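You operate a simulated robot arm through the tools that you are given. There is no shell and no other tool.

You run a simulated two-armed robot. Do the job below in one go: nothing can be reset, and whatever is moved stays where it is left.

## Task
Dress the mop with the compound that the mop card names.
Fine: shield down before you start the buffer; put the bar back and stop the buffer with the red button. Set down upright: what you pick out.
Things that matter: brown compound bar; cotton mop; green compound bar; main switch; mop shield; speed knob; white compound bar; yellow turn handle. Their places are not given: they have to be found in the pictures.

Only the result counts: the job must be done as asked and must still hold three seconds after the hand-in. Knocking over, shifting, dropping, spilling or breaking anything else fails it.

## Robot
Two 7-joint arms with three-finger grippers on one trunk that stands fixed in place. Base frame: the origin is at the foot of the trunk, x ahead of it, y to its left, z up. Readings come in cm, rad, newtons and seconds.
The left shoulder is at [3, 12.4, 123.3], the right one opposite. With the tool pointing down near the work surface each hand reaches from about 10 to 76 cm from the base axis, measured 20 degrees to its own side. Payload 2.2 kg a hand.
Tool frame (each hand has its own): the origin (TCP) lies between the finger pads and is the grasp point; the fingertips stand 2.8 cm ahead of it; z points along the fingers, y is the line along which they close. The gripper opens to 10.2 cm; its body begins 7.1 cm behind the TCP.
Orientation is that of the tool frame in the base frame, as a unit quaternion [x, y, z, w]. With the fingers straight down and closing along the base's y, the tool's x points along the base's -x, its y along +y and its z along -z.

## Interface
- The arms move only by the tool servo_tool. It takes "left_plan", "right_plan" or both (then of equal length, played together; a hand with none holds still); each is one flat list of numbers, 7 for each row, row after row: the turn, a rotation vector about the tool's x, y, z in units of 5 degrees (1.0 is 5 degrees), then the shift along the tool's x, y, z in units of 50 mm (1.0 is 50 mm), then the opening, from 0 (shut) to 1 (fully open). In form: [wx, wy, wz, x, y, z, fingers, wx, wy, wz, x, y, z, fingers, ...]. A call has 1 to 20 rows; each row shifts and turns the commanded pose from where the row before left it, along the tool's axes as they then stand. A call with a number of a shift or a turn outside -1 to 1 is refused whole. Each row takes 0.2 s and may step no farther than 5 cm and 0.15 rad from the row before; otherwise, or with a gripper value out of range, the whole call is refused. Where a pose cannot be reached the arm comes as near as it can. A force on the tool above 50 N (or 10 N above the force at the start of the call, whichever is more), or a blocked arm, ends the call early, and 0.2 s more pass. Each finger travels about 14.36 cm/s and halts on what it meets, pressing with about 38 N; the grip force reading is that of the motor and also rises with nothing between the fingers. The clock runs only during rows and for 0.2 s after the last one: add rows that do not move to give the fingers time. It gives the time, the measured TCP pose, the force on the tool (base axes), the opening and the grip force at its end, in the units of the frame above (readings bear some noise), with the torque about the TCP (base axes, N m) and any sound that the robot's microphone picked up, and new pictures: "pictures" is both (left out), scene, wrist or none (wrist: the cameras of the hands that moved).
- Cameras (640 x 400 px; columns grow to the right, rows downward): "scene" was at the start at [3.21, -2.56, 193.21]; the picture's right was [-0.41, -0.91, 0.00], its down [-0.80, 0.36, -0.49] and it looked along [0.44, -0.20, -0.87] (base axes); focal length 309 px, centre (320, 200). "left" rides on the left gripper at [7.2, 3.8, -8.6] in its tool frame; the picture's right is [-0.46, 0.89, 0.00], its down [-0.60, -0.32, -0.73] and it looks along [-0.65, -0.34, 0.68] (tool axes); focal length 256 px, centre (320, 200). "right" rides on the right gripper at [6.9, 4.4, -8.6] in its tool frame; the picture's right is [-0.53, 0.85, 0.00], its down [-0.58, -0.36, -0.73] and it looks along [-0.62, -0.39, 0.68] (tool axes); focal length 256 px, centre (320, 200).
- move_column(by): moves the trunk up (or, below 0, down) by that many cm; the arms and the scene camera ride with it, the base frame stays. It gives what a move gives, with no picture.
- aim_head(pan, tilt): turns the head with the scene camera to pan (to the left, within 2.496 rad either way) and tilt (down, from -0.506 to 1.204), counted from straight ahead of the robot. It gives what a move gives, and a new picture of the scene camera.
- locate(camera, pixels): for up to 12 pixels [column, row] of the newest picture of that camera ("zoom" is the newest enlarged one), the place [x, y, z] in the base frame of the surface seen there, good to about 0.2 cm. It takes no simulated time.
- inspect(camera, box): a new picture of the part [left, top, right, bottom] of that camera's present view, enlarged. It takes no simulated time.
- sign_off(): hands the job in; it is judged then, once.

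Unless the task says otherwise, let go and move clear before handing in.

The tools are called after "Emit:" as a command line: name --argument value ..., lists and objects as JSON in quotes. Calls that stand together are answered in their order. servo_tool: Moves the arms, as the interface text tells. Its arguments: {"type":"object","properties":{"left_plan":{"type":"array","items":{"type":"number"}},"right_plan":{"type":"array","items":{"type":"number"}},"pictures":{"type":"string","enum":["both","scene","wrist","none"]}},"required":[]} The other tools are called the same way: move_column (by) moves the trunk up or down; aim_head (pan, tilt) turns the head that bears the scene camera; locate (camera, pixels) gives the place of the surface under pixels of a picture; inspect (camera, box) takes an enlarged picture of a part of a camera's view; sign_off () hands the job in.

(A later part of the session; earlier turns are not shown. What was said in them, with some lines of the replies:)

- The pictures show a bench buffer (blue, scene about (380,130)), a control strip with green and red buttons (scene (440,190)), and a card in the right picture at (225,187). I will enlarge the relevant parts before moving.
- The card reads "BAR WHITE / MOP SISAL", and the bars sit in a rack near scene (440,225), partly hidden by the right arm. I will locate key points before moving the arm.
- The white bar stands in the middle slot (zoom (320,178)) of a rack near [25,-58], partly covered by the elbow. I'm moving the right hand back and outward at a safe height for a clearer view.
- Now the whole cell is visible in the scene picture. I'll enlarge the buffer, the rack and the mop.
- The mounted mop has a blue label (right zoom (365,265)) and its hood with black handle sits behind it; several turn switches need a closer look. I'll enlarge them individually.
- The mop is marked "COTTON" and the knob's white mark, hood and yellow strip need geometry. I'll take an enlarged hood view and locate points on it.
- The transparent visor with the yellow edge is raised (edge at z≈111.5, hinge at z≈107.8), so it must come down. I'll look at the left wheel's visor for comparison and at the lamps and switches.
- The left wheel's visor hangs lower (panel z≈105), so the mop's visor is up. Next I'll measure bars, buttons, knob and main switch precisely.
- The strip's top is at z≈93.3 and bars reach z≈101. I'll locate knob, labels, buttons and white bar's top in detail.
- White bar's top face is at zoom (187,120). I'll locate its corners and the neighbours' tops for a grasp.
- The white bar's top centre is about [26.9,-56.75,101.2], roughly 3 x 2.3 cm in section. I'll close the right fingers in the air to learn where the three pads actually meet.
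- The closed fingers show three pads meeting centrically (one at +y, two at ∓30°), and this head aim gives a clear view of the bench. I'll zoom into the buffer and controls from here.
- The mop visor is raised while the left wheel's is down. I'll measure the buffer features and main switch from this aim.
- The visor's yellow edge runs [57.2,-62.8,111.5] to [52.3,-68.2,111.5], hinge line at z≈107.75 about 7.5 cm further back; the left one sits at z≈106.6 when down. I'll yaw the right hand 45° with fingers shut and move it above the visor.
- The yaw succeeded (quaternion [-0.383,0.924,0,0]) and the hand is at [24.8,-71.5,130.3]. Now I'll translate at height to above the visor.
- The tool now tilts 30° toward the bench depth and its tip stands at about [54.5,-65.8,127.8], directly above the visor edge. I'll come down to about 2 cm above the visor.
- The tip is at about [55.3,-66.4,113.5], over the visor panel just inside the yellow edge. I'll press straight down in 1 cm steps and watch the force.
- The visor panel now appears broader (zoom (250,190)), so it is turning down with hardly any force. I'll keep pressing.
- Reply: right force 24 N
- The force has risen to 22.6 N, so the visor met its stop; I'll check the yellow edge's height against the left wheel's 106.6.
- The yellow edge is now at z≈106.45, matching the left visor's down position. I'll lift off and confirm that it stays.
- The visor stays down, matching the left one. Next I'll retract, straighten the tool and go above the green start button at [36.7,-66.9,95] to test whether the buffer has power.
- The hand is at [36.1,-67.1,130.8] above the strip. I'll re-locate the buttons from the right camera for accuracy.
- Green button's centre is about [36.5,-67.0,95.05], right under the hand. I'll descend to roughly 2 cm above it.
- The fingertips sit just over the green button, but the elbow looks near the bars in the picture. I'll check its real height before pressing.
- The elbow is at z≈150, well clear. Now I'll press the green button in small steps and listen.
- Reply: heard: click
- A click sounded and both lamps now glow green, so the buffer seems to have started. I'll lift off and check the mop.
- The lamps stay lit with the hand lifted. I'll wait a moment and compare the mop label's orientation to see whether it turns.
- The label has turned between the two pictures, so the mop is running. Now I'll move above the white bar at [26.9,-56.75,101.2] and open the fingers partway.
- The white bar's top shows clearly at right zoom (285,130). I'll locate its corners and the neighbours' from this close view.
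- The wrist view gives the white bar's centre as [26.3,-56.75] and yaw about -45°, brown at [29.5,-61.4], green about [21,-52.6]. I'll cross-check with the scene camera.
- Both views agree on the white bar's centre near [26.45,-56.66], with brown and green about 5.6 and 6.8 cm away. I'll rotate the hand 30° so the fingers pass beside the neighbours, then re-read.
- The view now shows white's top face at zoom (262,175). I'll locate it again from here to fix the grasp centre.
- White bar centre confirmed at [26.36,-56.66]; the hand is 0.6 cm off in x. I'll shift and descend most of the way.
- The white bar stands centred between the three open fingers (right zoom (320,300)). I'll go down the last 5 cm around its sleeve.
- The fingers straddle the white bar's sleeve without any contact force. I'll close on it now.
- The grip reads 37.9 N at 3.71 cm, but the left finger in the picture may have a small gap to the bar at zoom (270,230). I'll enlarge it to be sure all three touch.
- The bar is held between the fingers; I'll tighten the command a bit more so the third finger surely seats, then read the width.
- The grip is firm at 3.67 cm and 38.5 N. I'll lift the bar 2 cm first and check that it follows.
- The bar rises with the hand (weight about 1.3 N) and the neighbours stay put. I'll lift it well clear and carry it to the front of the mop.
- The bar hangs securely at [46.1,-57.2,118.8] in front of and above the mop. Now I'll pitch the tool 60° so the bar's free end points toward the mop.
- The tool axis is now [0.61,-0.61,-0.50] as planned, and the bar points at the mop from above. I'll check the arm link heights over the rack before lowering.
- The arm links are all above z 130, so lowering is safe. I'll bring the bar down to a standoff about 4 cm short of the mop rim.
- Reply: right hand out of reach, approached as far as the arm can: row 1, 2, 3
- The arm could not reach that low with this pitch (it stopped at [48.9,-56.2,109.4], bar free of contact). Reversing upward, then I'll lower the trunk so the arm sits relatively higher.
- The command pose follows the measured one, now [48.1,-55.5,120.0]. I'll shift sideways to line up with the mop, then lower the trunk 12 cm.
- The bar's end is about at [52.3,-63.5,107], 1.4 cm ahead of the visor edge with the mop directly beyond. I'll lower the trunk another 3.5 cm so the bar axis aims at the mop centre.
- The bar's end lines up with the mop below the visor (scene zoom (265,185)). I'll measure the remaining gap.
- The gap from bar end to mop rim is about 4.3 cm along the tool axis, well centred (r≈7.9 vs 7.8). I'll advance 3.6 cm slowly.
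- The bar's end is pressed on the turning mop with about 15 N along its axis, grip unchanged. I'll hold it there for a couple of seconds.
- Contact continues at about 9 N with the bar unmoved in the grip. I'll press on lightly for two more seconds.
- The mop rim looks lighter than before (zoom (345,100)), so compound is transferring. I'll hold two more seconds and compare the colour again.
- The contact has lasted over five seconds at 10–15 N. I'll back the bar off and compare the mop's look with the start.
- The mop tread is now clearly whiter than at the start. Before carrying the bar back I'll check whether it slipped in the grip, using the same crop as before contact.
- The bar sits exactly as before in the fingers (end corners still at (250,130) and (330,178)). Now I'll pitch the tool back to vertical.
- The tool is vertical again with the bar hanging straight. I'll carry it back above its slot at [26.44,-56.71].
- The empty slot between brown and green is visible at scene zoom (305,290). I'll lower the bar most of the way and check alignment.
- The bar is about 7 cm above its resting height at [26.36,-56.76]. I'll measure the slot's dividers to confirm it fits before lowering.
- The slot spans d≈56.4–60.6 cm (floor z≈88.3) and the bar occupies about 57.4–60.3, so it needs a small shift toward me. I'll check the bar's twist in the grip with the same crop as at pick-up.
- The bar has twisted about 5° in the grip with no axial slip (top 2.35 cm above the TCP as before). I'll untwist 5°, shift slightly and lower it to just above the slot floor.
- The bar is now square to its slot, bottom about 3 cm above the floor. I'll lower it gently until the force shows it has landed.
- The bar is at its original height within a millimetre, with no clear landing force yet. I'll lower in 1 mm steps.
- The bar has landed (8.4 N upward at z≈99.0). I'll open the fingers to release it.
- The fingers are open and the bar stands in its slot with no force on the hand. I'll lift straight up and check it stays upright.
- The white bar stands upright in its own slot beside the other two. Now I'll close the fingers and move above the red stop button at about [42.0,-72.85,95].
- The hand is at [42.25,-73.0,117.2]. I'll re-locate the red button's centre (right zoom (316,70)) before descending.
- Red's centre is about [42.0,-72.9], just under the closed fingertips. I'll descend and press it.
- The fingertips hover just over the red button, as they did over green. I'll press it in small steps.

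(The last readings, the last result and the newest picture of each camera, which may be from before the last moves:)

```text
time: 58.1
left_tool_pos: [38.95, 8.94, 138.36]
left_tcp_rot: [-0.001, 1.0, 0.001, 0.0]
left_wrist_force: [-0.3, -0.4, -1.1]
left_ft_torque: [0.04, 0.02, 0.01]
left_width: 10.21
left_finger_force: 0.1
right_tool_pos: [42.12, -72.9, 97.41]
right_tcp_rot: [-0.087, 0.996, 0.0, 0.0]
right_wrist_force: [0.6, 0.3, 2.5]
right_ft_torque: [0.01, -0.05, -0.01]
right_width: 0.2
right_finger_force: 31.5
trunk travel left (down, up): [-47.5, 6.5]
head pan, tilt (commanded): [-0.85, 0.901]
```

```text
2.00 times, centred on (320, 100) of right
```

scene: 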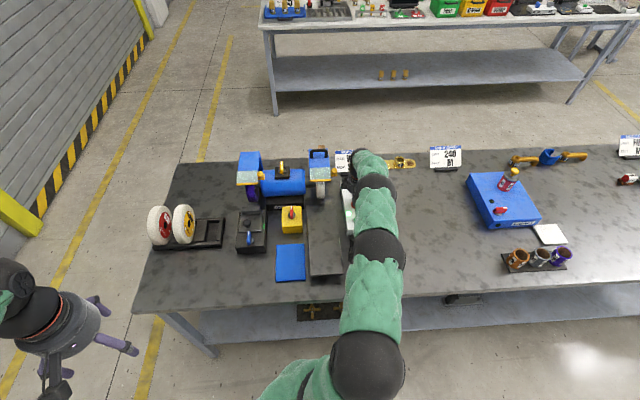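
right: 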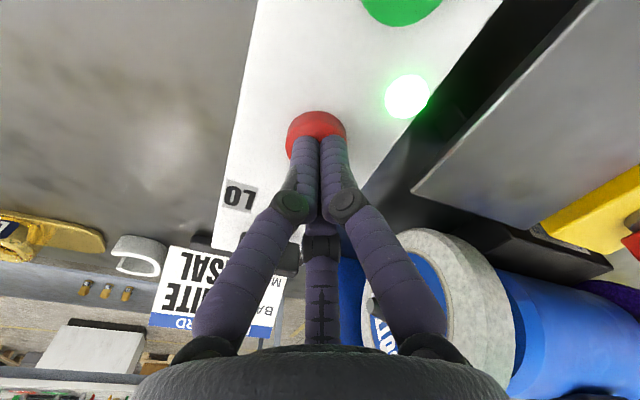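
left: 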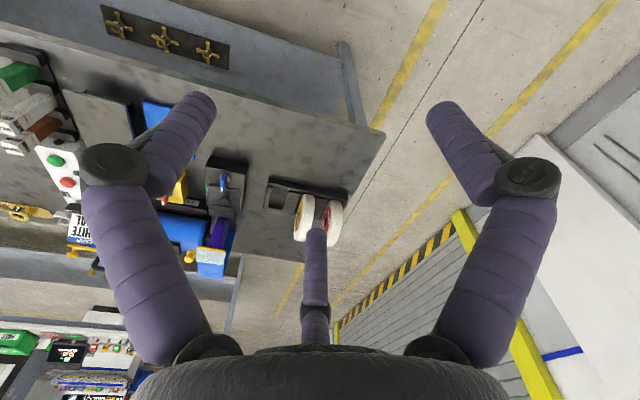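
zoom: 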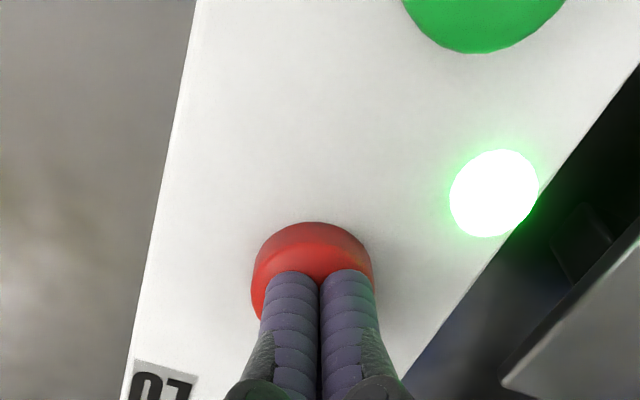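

Contact is only 2.5 N with no click, and the lamp is still lit. I'll press a little deeper.

Emit:
servo_tool --right_plan '[0, 0, 0, 0, 0, 0.03, 0, 0, 0, 0, 0, 0, 0.03, 0]' --pictures "wrist"

Emit:
inspect --camera "right" --box '[160, 0, 480, 200]'

```text
time: 58.7
left_tool_pos: [38.82, 8.87, 138.37]
left_tcp_rot: [0.0, 1.0, 0.0, 0.0]
left_wrist_force: [-0.2, 0.0, -0.1]
left_ft_torque: [-0.01, -0.01, -0.02]
left_width: 10.2
left_finger_force: 0.0
right_tool_pos: [41.99, -72.96, 97.06]
right_tcp_rot: [-0.087, 0.996, -0.001, 0.0]
right_wrist_force: [0.5, -1.4, 3.2]
right_ft_torque: [-0.04, -0.02, 0.0]
right_width: 0.21
right_finger_force: 31.3
trunk travel left (down, up): [-47.5, 6.5]
head pan, tilt (commanded): [-0.85, 0.901]
heard: click
```

right: 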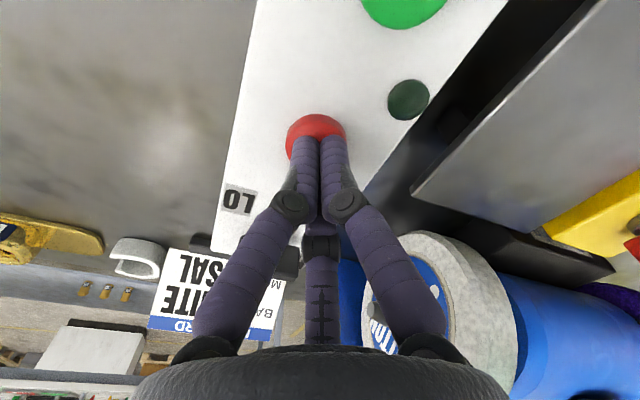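

```text
2.00 times, centred on (320, 100) of right
```

zoom: 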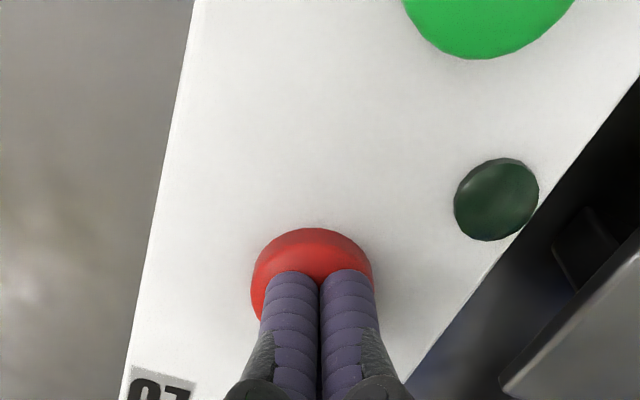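

A click sounded and the lamp went dark, so the buffer is stopped. I'll retreat straight up and verify the final state.

Emit:
servo_tool --right_plan '[0, 0, 0, 0, 0, -0.5, 0, 0, 0, 0, 0, 0, -0.9, 0, 0, 0, 0, 0, 0, -0.9, 0, 0, 0, 0, 0, 0, -0.9, 0, 0, 0, 0, 0, 0, -0.9, 0, 0, 0, 0, 0, 0, -0.9, 0]' --pictures "both"

Emit:
inspect --camera "right" --box '[220, 0, 540, 240]'

Emit:
inspect --camera "left" --box '[0, 20, 130, 170]'

Emit:
inspect --camera "scene" --box '[225, 130, 375, 260]'

```text
time: 60.1
left_tool_pos: [38.73, 8.8, 138.31]
left_tcp_rot: [0.0, 1.0, 0.0, 0.0]
left_wrist_force: [-0.8, -0.1, 0.4]
left_ft_torque: [-0.04, 0.01, 0.0]
left_width: 10.21
left_finger_force: 0.1
right_tool_pos: [41.95, -72.94, 122.15]
right_tcp_rot: [-0.087, 0.996, 0.001, -0.001]
right_wrist_force: [-0.5, 0.8, -0.1]
right_ft_torque: [-0.03, -0.01, 0.02]
right_width: 0.21
right_finger_force: 31.8
trunk travel left (down, up): [-47.5, 6.5]
head pan, tilt (commanded): [-0.85, 0.901]
```

scene: 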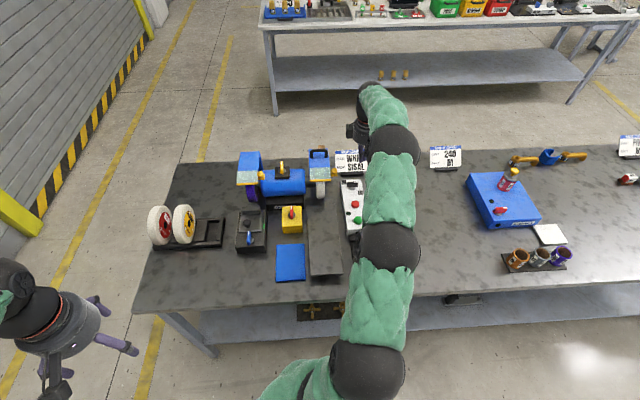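
right: 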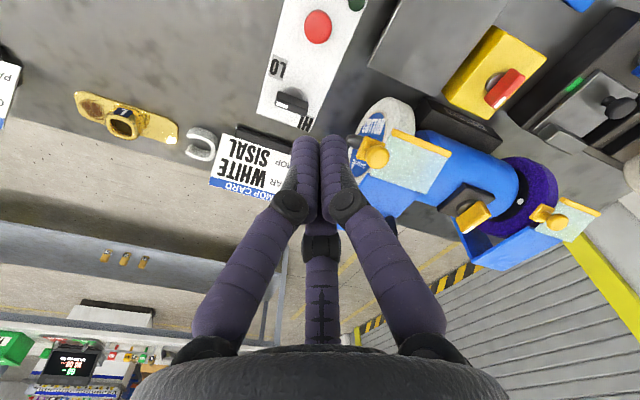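

```text
1.67 times, centred on (380, 120) of right
```

zoom: 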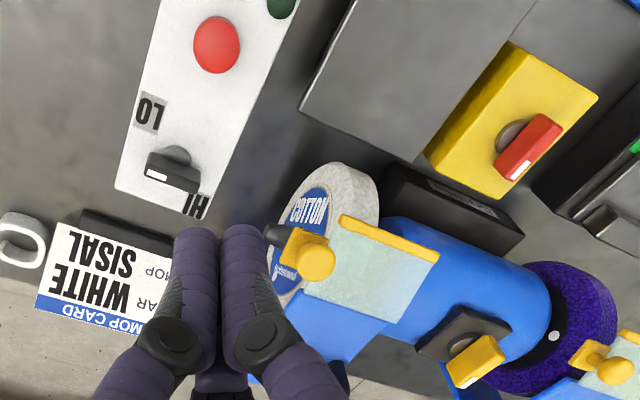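

```text
2.67 times, centred on (65, 95) of left
```

zoom: 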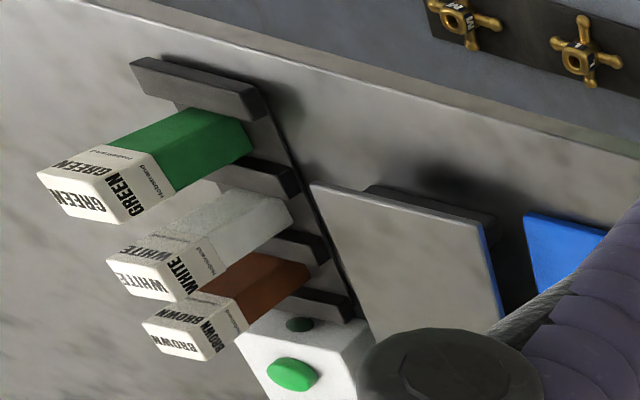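

```text
3.08 times, centred on (300, 195) of scene
```

zoom: 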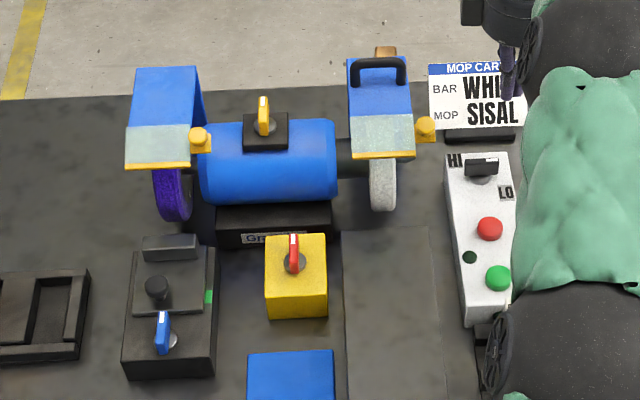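

Both lamps are dark, the visor is down, and all three bars stand in their slots. I'll move the hand clear and confirm the mop is still and the white bar upright.

Emit:
servo_tool --right_plan '[0, 0, 0, 0.7, 0.1, -0.3, 0.3, 0, 0, 0, 0.7, 0.1, -0.3, 0.5, 0, 0, 0, 0.7, 0.1, -0.3, 0.8, 0, 0, 0, 0.7, 0.1, -0.3, 1, 0, 0, 0, 0.7, 0.1, -0.3, 1]' --pictures "both"

Emit:
inspect --camera "right" --box '[300, 40, 540, 240]'

Emit:
servo_tool --right_plan '[0, 0, 0, 0, 0, 0, 1, 0, 0, 0, 0, 0, 0, 1, 0, 0, 0, 0, 0, 0, 1]' --pictures "none"

Emit:
inspect --camera "right" --box '[300, 40, 540, 240]'

Emit:
inspect --camera "scene" --box '[335, 200, 395, 280]'

Emit:
locate --camera "zoom" --pixels '[[300, 210], [338, 208], [345, 240], [303, 248], [325, 225], [295, 310], [330, 320]]'

```text
time: 61.3
left_tool_pos: [38.67, 8.85, 138.34]
left_tcp_rot: [0.001, 1.0, 0.0, 0.0]
left_wrist_force: [-0.6, -0.2, -0.3]
left_ft_torque: [-0.06, -0.01, 0.01]
left_width: 10.17
left_finger_force: 0.2
right_tool_pos: [24.21, -73.39, 129.63]
right_tcp_rot: [-0.089, 0.996, 0.001, 0.0]
right_wrist_force: [-1.0, -0.1, -0.2]
right_ft_torque: [-0.03, -0.03, 0.01]
right_width: 10.19
right_finger_force: 0.1
trunk travel left (down, up): [-47.5, 6.5]
head pan, tilt (commanded): [-0.85, 0.901]
```

scene: 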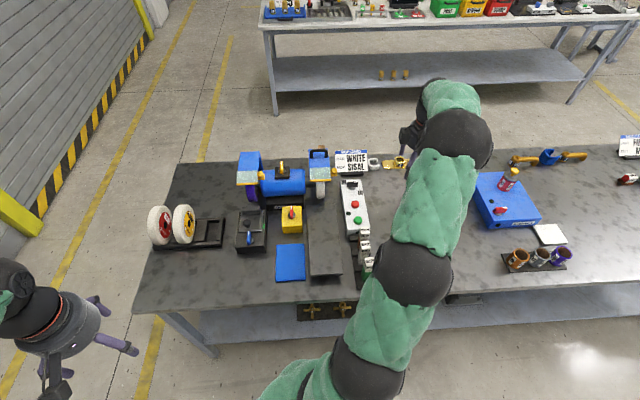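
right: 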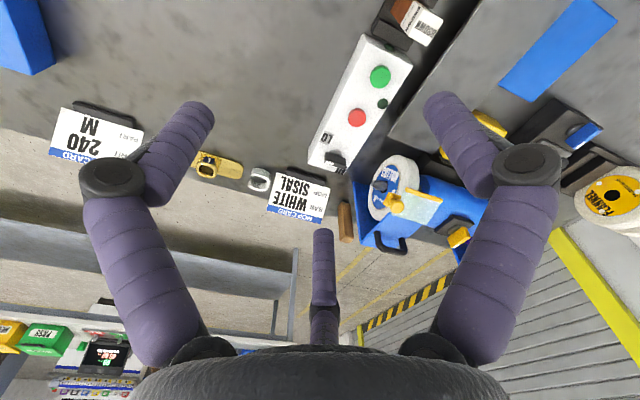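

```text
2.00 times, centred on (420, 140) of right
```

zoom: 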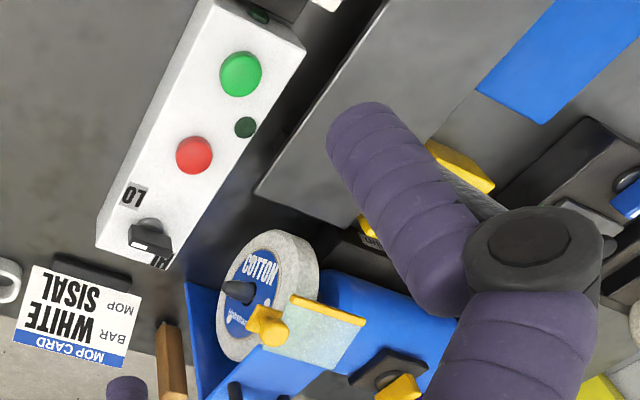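

```text
time: 62.1
left_tool_pos: [38.8, 8.74, 138.33]
left_tcp_rot: [0.0, 1.0, 0.0, 0.0]
left_wrist_force: [0.6, -0.6, 0.0]
left_ft_torque: [0.0, 0.0, -0.02]
left_width: 10.2
left_finger_force: 0.1
right_tool_pos: [24.39, -73.41, 129.49]
right_tcp_rot: [-0.087, 0.996, 0.0, -0.001]
right_wrist_force: [0.2, -0.2, 1.5]
right_ft_torque: [-0.08, 0.06, -0.01]
right_width: 10.2
right_finger_force: 0.0
trunk travel left (down, up): [-47.5, 6.5]
head pan, tilt (commanded): [-0.85, 0.901]
```

```text
2.00 times, centred on (420, 140) of right
```

zoom: 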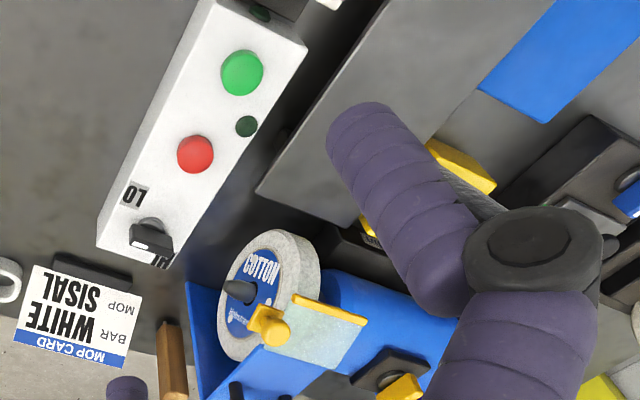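

```text
5.00 times, centred on (365, 240) of scene
```

zoom: 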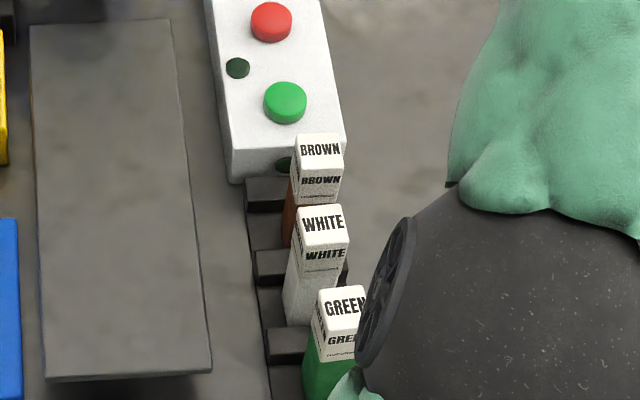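

```text
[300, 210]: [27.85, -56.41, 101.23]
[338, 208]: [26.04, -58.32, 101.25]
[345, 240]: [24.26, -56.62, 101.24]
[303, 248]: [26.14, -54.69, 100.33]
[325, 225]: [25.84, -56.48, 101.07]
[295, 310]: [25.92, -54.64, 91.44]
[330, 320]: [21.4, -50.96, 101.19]
```

The mop label no longer turns and the mop is whitened. Both lamps are dark, the visor is down, and the white bar is level in its slot (top z≈101.2) between brown and green. Everything is clear, so I'm handing in.

Emit:
sign_off

```text
The job is handed in.
```

I dressed the mounted mop with the white compound, which is the bar the mop card names, and the job is handed in.

- **Shield:** I lowered the mop shield before starting. It stayed down for the whole job.
- **Dressing:** I started the buffer with the green button and pressed the white bar's end on the turning mop for a little over five seconds. The mop came out visibly whiter.
- **Bar:** the white bar is back upright in its own slot between brown and green. Neither of those was touched.
- **Stop:** I stopped the buffer with the red button. Both lamps went dark and the mop stood still.

**Mop mismatch:** the card also lists the mop as sisal, but the one fitted is marked cotton. Your list named the cotton mop, so I dressed that one and did not change it.

I left the main switch, speed knob (it appears set to LO) and yellow turn handle as they were, since the buffer ran without touching them.
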